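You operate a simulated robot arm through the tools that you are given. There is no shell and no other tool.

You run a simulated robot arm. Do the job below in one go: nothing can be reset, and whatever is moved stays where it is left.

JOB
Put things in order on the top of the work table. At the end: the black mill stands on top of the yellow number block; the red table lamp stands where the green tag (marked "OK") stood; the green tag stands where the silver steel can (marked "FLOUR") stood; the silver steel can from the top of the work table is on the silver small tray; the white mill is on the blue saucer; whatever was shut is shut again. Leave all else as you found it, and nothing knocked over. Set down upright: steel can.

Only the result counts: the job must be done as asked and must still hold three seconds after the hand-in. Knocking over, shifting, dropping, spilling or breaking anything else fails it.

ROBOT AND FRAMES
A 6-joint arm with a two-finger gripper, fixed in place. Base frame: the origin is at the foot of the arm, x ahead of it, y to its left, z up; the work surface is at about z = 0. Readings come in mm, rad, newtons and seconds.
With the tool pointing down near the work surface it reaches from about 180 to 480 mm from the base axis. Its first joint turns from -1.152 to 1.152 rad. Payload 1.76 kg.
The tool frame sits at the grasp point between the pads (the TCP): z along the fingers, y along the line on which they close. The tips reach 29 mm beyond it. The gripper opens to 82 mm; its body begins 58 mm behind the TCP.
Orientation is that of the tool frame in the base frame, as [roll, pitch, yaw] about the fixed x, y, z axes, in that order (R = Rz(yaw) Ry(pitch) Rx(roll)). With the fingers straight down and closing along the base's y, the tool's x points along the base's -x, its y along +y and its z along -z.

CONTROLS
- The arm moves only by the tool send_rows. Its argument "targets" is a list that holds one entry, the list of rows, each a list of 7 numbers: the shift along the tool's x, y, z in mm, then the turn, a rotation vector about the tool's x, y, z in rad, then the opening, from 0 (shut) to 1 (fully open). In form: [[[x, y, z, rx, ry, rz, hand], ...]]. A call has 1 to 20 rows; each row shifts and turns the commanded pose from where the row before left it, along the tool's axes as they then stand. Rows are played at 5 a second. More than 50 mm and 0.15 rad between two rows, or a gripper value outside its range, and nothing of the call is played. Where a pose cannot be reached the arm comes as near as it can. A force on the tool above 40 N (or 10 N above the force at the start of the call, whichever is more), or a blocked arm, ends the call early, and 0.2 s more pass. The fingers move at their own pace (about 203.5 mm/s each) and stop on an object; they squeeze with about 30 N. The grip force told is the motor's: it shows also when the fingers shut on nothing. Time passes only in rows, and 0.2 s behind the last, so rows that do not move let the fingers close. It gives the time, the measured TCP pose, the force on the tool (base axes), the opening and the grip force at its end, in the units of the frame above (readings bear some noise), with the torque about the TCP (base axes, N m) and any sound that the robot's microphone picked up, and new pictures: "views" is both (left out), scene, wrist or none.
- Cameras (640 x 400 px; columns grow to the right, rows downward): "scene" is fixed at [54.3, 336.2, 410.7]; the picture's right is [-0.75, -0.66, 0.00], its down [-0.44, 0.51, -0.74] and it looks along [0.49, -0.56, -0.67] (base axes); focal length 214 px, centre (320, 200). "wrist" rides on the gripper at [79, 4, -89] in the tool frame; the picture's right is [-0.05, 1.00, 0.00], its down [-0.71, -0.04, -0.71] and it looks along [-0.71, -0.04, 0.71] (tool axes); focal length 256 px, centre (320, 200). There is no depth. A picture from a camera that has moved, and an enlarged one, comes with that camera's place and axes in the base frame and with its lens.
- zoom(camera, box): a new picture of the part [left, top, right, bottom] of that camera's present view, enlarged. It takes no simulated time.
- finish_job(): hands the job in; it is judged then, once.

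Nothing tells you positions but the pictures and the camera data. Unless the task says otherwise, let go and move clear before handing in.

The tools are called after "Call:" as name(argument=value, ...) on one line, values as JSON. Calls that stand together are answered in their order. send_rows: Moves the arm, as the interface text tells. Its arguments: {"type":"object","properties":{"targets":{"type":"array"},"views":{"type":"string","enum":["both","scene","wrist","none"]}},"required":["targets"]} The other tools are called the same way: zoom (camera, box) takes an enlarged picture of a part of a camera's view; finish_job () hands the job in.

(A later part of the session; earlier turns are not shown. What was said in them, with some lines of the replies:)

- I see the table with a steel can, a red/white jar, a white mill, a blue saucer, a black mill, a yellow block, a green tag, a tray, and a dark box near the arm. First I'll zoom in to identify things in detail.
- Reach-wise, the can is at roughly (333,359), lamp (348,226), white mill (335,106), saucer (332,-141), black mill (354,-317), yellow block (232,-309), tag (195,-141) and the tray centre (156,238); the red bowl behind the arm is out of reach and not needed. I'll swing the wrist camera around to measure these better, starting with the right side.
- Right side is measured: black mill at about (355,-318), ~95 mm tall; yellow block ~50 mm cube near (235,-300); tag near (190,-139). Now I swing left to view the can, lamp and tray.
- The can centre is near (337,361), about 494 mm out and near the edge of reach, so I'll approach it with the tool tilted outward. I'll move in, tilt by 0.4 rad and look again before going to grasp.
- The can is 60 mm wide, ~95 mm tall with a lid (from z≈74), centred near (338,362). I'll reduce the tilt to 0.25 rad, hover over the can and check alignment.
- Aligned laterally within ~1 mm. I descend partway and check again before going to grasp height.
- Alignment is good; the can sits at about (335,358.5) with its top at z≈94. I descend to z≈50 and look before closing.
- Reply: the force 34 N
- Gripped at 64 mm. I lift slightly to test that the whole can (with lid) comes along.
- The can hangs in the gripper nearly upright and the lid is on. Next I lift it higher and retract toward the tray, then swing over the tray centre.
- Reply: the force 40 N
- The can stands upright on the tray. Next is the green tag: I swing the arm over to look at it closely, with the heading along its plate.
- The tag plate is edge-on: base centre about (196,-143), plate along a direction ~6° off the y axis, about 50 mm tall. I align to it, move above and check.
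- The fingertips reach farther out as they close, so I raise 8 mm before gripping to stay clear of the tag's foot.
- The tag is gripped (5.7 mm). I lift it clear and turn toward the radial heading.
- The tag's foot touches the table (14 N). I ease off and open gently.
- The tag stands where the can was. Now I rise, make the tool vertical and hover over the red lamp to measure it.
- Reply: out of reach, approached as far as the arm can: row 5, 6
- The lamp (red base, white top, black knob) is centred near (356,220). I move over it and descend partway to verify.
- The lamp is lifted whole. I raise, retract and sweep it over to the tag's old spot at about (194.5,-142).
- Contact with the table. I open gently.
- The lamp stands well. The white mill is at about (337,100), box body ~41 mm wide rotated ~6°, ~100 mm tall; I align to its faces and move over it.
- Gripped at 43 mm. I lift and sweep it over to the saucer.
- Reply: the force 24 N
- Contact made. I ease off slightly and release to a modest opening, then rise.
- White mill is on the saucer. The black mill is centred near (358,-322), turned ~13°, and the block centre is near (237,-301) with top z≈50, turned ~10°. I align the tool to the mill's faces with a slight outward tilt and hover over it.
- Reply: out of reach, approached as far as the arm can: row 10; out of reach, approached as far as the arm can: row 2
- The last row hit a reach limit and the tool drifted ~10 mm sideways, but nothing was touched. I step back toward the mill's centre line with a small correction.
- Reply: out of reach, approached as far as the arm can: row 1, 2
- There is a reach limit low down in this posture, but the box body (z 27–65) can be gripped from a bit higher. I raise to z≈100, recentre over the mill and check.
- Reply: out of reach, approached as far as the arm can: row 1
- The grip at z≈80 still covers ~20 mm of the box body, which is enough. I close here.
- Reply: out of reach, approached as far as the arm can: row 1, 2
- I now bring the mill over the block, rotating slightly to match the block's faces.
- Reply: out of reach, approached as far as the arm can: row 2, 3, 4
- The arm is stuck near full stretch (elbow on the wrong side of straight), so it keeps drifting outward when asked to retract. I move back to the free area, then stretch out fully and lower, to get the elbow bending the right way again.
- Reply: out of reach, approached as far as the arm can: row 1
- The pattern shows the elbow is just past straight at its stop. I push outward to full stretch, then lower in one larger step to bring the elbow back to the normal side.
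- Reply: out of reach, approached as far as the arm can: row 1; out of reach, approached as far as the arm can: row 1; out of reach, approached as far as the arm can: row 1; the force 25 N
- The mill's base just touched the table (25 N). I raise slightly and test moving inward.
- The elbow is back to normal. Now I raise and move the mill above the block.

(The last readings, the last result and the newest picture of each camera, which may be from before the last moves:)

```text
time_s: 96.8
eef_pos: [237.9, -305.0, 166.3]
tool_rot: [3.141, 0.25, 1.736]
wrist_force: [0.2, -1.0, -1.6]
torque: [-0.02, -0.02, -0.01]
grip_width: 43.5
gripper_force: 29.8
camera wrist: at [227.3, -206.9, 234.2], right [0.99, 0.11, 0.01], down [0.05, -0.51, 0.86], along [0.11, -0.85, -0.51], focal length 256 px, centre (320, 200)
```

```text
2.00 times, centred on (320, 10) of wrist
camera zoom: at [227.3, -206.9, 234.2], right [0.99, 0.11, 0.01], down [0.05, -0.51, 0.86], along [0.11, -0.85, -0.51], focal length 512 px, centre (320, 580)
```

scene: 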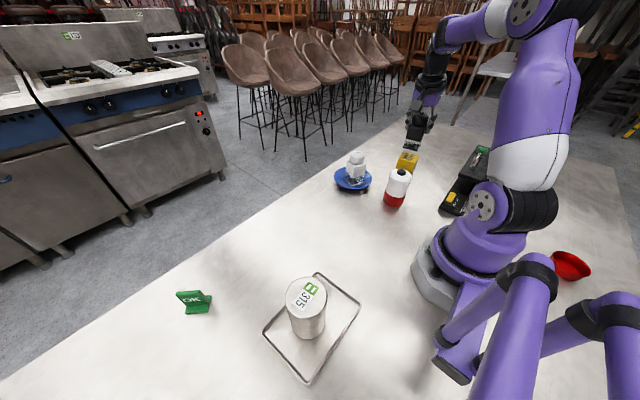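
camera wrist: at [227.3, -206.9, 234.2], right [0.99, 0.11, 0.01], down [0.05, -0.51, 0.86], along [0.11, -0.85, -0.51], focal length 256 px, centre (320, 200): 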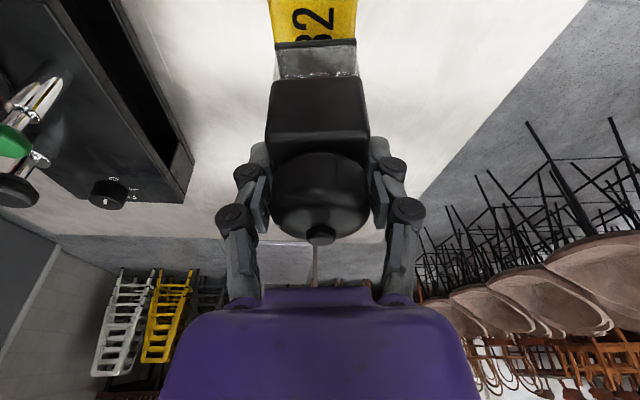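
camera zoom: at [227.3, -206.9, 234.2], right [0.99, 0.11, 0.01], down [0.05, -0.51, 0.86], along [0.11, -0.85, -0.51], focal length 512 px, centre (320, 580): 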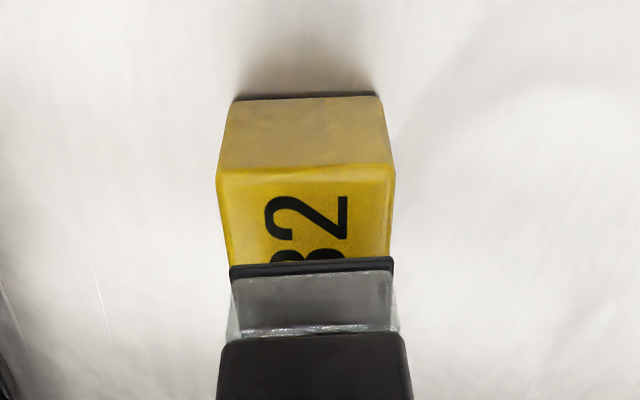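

Lateral and heading alignment with the block are within 1–2 mm. I descend to just above the block.

Call:
send_rows(targets=[[[4.7, -0.6, 15.3, 0, 0, 0, 0.2], [4.7, -0.6, 15.3, 0, 0, 0, 0.2], [0, 0, 0, 0, 0, 0, 0.2]]], views="both")

Call:
zoom(camera="wrist", box=[160, 0, 480, 60])

Call:
zoom(camera="scene", box=[370, 110, 450, 190])

```text
time_s: 97.6
eef_pos: [238.1, -305.4, 135.9]
tool_rot: [3.142, 0.25, 1.737]
wrist_force: [-0.9, -0.7, -2.2]
torque: [-0.02, -0.01, 0.01]
grip_width: 43.5
gripper_force: 29.9
camera wrist: at [227.9, -205.9, 202.2], right [0.99, 0.11, 0.01], down [0.05, -0.51, 0.86], along [0.11, -0.85, -0.51], focal length 256 px, centre (320, 200)
```

scene: 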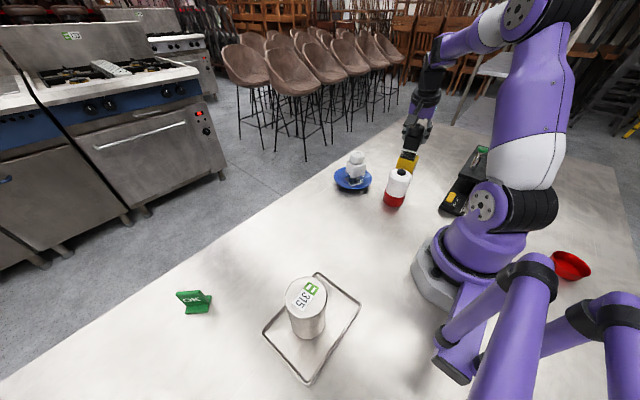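
wrist: 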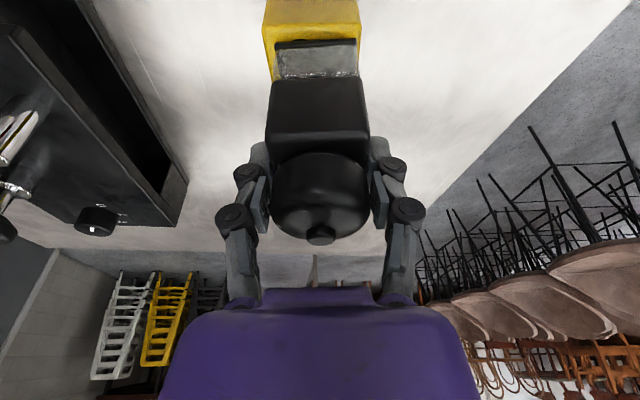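

```text
2.00 times, centred on (320, 30) of wrist
camera zoom: at [227.9, -205.9, 202.2], right [0.99, 0.11, 0.01], down [0.05, -0.51, 0.86], along [0.11, -0.85, -0.51], focal length 512 px, centre (320, 540)
```

zoom: 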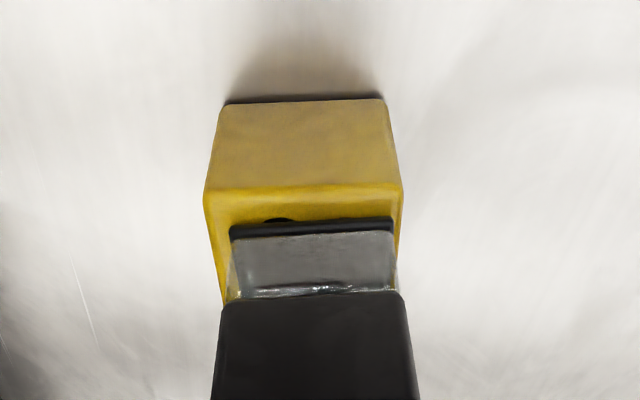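

```text
5.00 times, centred on (410, 150) of scene
camera zoom: at [54.3, 336.2, 410.7], right [-0.75, -0.66, 0.0], down [-0.44, 0.51, -0.74], along [0.49, -0.56, -0.67], focal length 1072 px, centre (-130, 450)
```

zoom: 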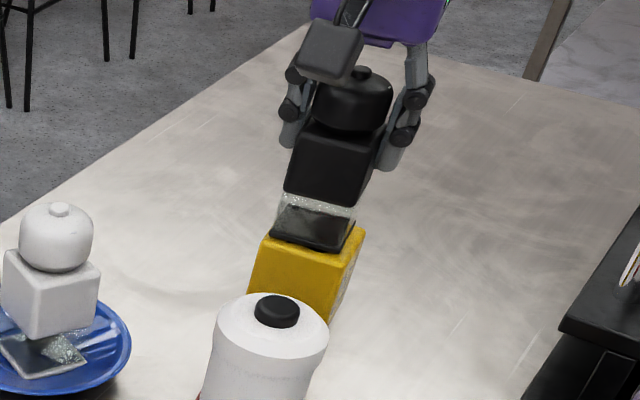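

Call:
zoom(camera="scene", box=[390, 115, 430, 165])

```text
8.00 times, centred on (410, 140) of scene
camera zoom: at [54.3, 336.2, 410.7], right [-0.75, -0.66, 0.0], down [-0.44, 0.51, -0.74], along [0.49, -0.56, -0.67], focal length 1716 px, centre (-400, 680)
```

zoom: 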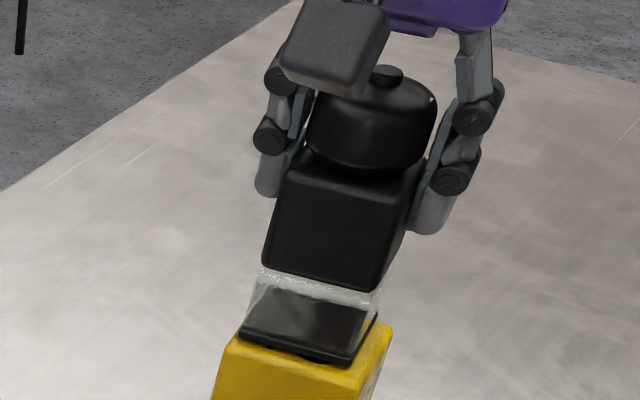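

Call:
send_rows(targets=[[[2.2, -2.2, -0.6, 0, 0, 0, 0.2], [1.5, 0, 5.8, 0, 0, 0, 0.2], [0, 0, 0, 0, 0, 0, 0.2]]], views="none")

Call:
zoom(camera="wrist", box=[160, 0, 480, 60])

```text
time_s: 98.4
eef_pos: [235.5, -302.4, 130.0]
tool_rot: [3.138, 0.254, 1.736]
wrist_force: [2.7, -4.4, 24.6]
torque: [-0.4, -0.15, -0.03]
grip_width: 44.0
gripper_force: 29.9
```

```text
2.00 times, centred on (320, 30) of wrist
camera zoom: at [225.5, -203.0, 196.3], right [0.99, 0.11, 0.02], down [0.04, -0.5, 0.86], along [0.11, -0.86, -0.51], focal length 512 px, centre (320, 540)
```

zoom: 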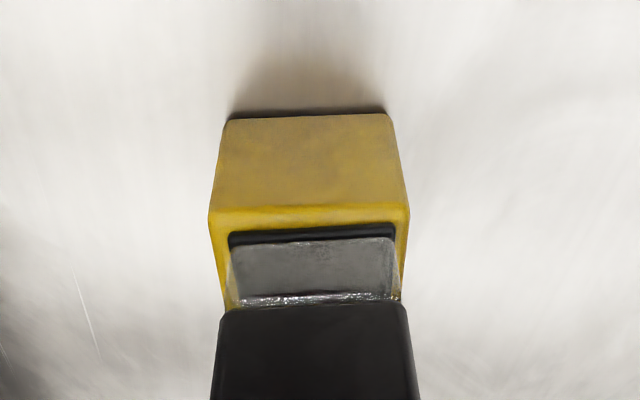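

The mill base is on the block, well inside its edges. I ease off the pressure and release gently.

Call:
send_rows(targets=[[[-0.2, 0, -0.9, 0, 0, 0, 0.2], [0, 0, 0, 0, 0, 0, 0.2]]], views="none")

Call:
send_rows(targets=[[[0, 0, 0, 0, 0, 0, 0.5], [0, 0, 0, 0, 0, 0, 0.57], [0, 0, 0, 0, 0, 0, 0.65], [0, 0, 0, 0, 0, 0, 0.8], [0, 0, 0, 0, 0, 0, 0.8]]], views="both")

```text
time_s: 99.0
eef_pos: [236.3, -302.0, 128.9]
tool_rot: [3.14, 0.251, 1.736]
wrist_force: [4.0, -4.6, 20.9]
torque: [-0.68, -0.24, 0.03]
grip_width: 43.7
gripper_force: 29.5
```

```text
time_s: 100.2
eef_pos: [235.4, -300.6, 128.8]
tool_rot: [3.141, 0.25, 1.737]
wrist_force: [0.0, 0.2, -0.4]
torque: [0.01, -0.04, 0.01]
grip_width: 65.9
gripper_force: 0.0
camera wrist: at [225.2, -202.4, 196.3], right [0.99, 0.11, 0.01], down [0.05, -0.51, 0.86], along [0.1, -0.85, -0.51], focal length 256 px, centre (320, 200)
```

scene: 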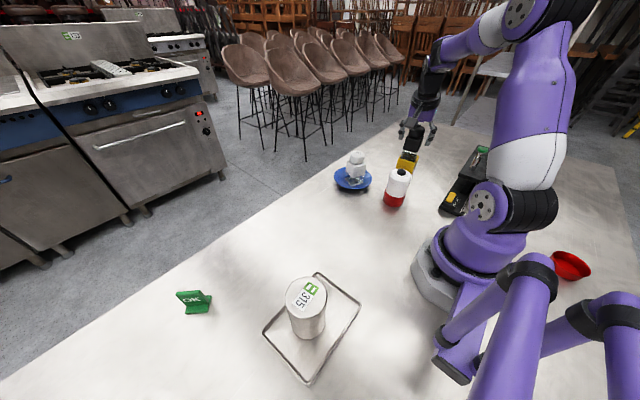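
wrist: 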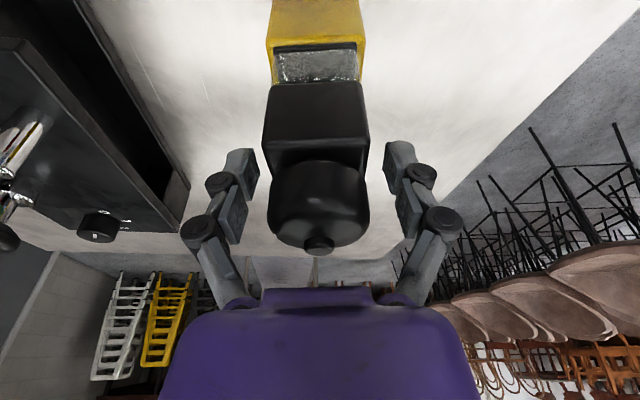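

Call:
send_rows(targets=[[[-3.7, 0, -14.5, 0, 0, 0, 0.8], [-7.4, 0, -29, 0, 0, 0, 1], [-7.4, 0, -29, 0, 0, 0, 1], [0, 0, 0, 0, 0, 0, 1]]], views="both")

Call:
zoom(camera="scene", box=[330, 110, 450, 220])

Call:
zoom(camera="wrist", box=[160, 0, 480, 60])

```text
time_s: 101.2
eef_pos: [236.4, -299.7, 205.0]
tool_rot: [-3.141, 0.248, 1.736]
wrist_force: [0.8, 0.5, 0.1]
torque: [0.0, 0.02, -0.01]
grip_width: 82.1
gripper_force: 0.1
camera wrist: at [225.6, -200.8, 272.2], right [0.99, 0.11, 0.01], down [0.05, -0.51, 0.86], along [0.11, -0.85, -0.51], focal length 256 px, centre (320, 200)
```

scene: 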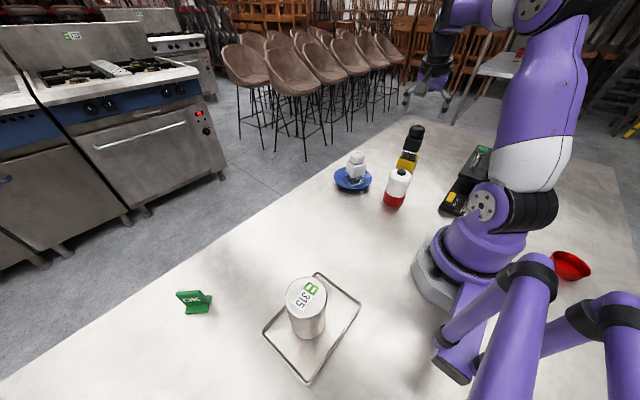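
wrist: 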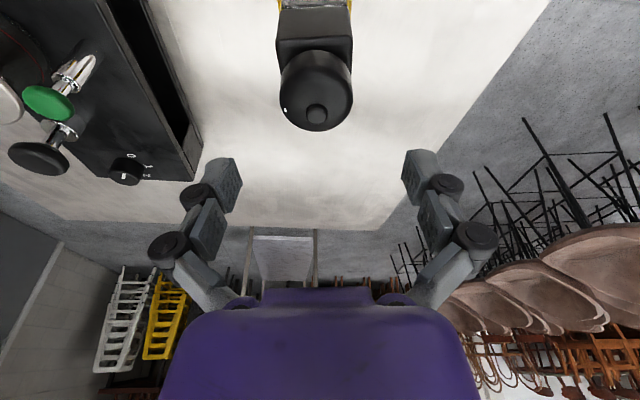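

```text
3.64 times, centred on (390, 165) of scene
camera zoom: at [54.3, 336.2, 410.7], right [-0.75, -0.66, 0.0], down [-0.44, 0.51, -0.74], along [0.49, -0.56, -0.67], focal length 780 px, centre (66, 327)
```

zoom: 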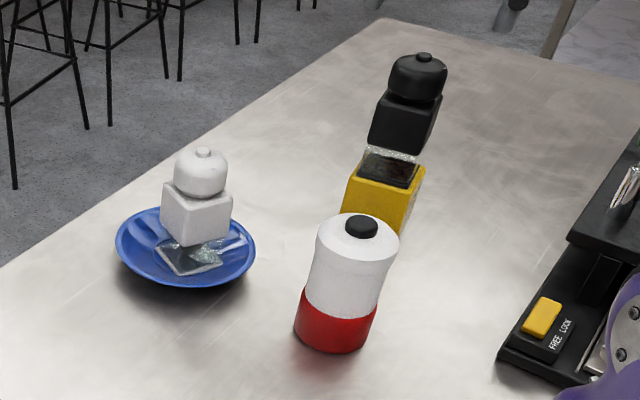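

```text
2.00 times, centred on (320, 30) of wrist
camera zoom: at [225.6, -200.8, 272.2], right [0.99, 0.11, 0.01], down [0.05, -0.51, 0.86], along [0.11, -0.85, -0.51], focal length 512 px, centre (320, 540)
```

zoom: 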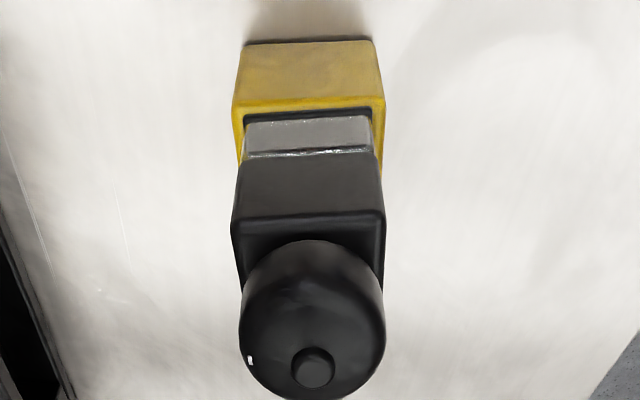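

Everything looks in place. I back the arm away and take a last check of all placements.

Call:
send_rows(targets=[[[-4.9, 0, -19.4, 0, 0, 0, 1], [38.8, 0, -9.9, 0, 0, 0, 1], [38.8, 0, -9.9, 0, 0, 0, 1], [0, 0, 0, 0, 0, 0, 1], [0, 0, 0, 0, 0, 0, 1]]], views="both")

Call:
zoom(camera="scene", box=[150, 240, 390, 395])

Call:
zoom(camera="scene", box=[330, 110, 450, 220])

```text
time_s: 102.4
eef_pos: [222.4, -221.1, 223.8]
tool_rot: [3.141, 0.249, 1.737]
wrist_force: [0.1, -0.1, -0.6]
torque: [-0.01, 0.02, 0.02]
grip_width: 81.8
gripper_force: 0.0
camera wrist: at [212.0, -121.6, 291.1], right [0.99, 0.11, 0.01], down [0.05, -0.51, 0.86], along [0.1, -0.85, -0.51], focal length 256 px, centre (320, 200)
```

scene: 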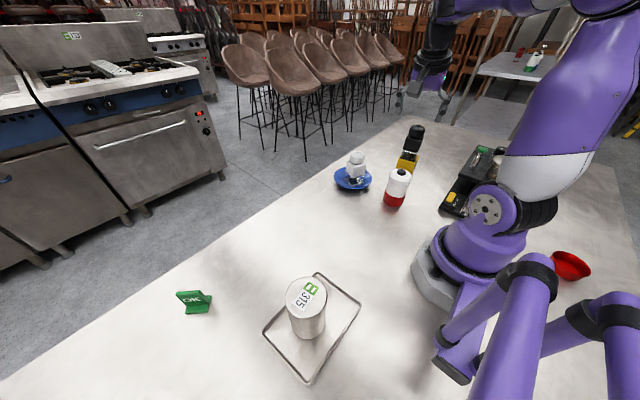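
wrist: 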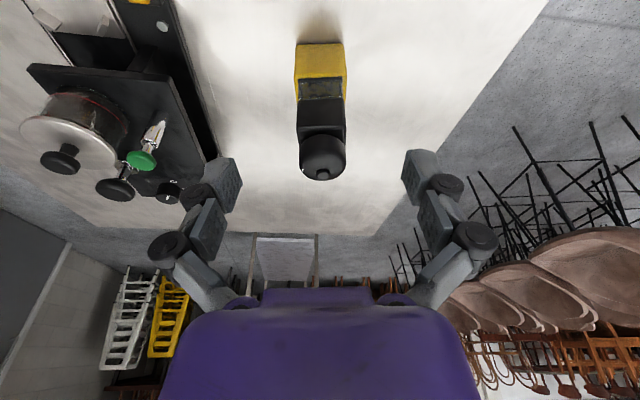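

```text
2.58 times, centred on (270, 318) of scene
camera zoom: at [54.3, 336.2, 410.7], right [-0.75, -0.66, 0.0], down [-0.44, 0.51, -0.74], along [0.49, -0.56, -0.67], focal length 554 px, centre (449, -103)
```

zoom: 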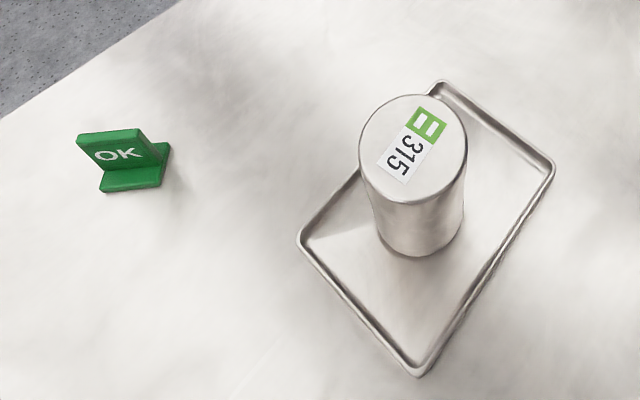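

```text
3.64 times, centred on (390, 165) of scene
camera zoom: at [54.3, 336.2, 410.7], right [-0.75, -0.66, 0.0], down [-0.44, 0.51, -0.74], along [0.49, -0.56, -0.67], focal length 780 px, centre (66, 327)
```

zoom: 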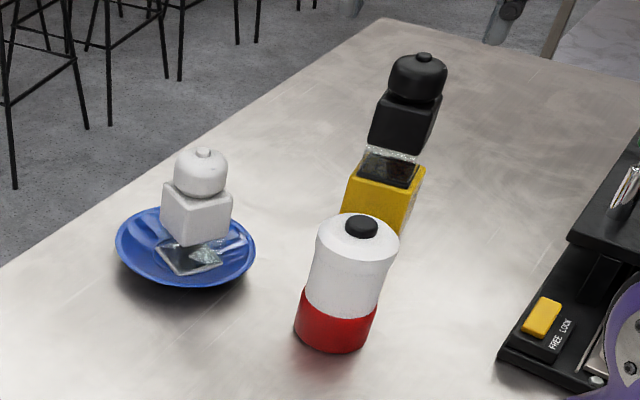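

All five items are placed and steady: the can is upright on the tray, the tag is where the can was, the lamp is where the tag was, the white mill is on the saucer, and the black mill is on the block. The arm is clear, so I hand in.

Call:
finish_job()

```text
The job is handed in.
```

I finished all five moves and handed the job in. The last pictures showed every piece standing.

- **Steel can:** upright on the small tray with its lid on. I never saw the word "FLOUR" on it; it is the only steel can on the table, and its top reads "315".
- **Green tag:** standing where the can stood, within about 3 mm by my estimate.
- **Lamp:** standing where the tag stood, within about 2 mm. I took the red-and-white piece with the black knob to be the red table lamp; the only other red item I saw on the table was a bowl behind the arm, which I left alone.
- **White mill:** centred on the blue saucer.
- **Black mill:** standing on the yellow block, its base inside the block's edges.

While I carried the black mill, the arm got stuck near full stretch. Freeing it pressed the mill's base lightly onto bare table, at about 25 N. Nothing else was touched or shifted.

I opened nothing, so there was nothing to shut again. The gripper is open and clear of everything.
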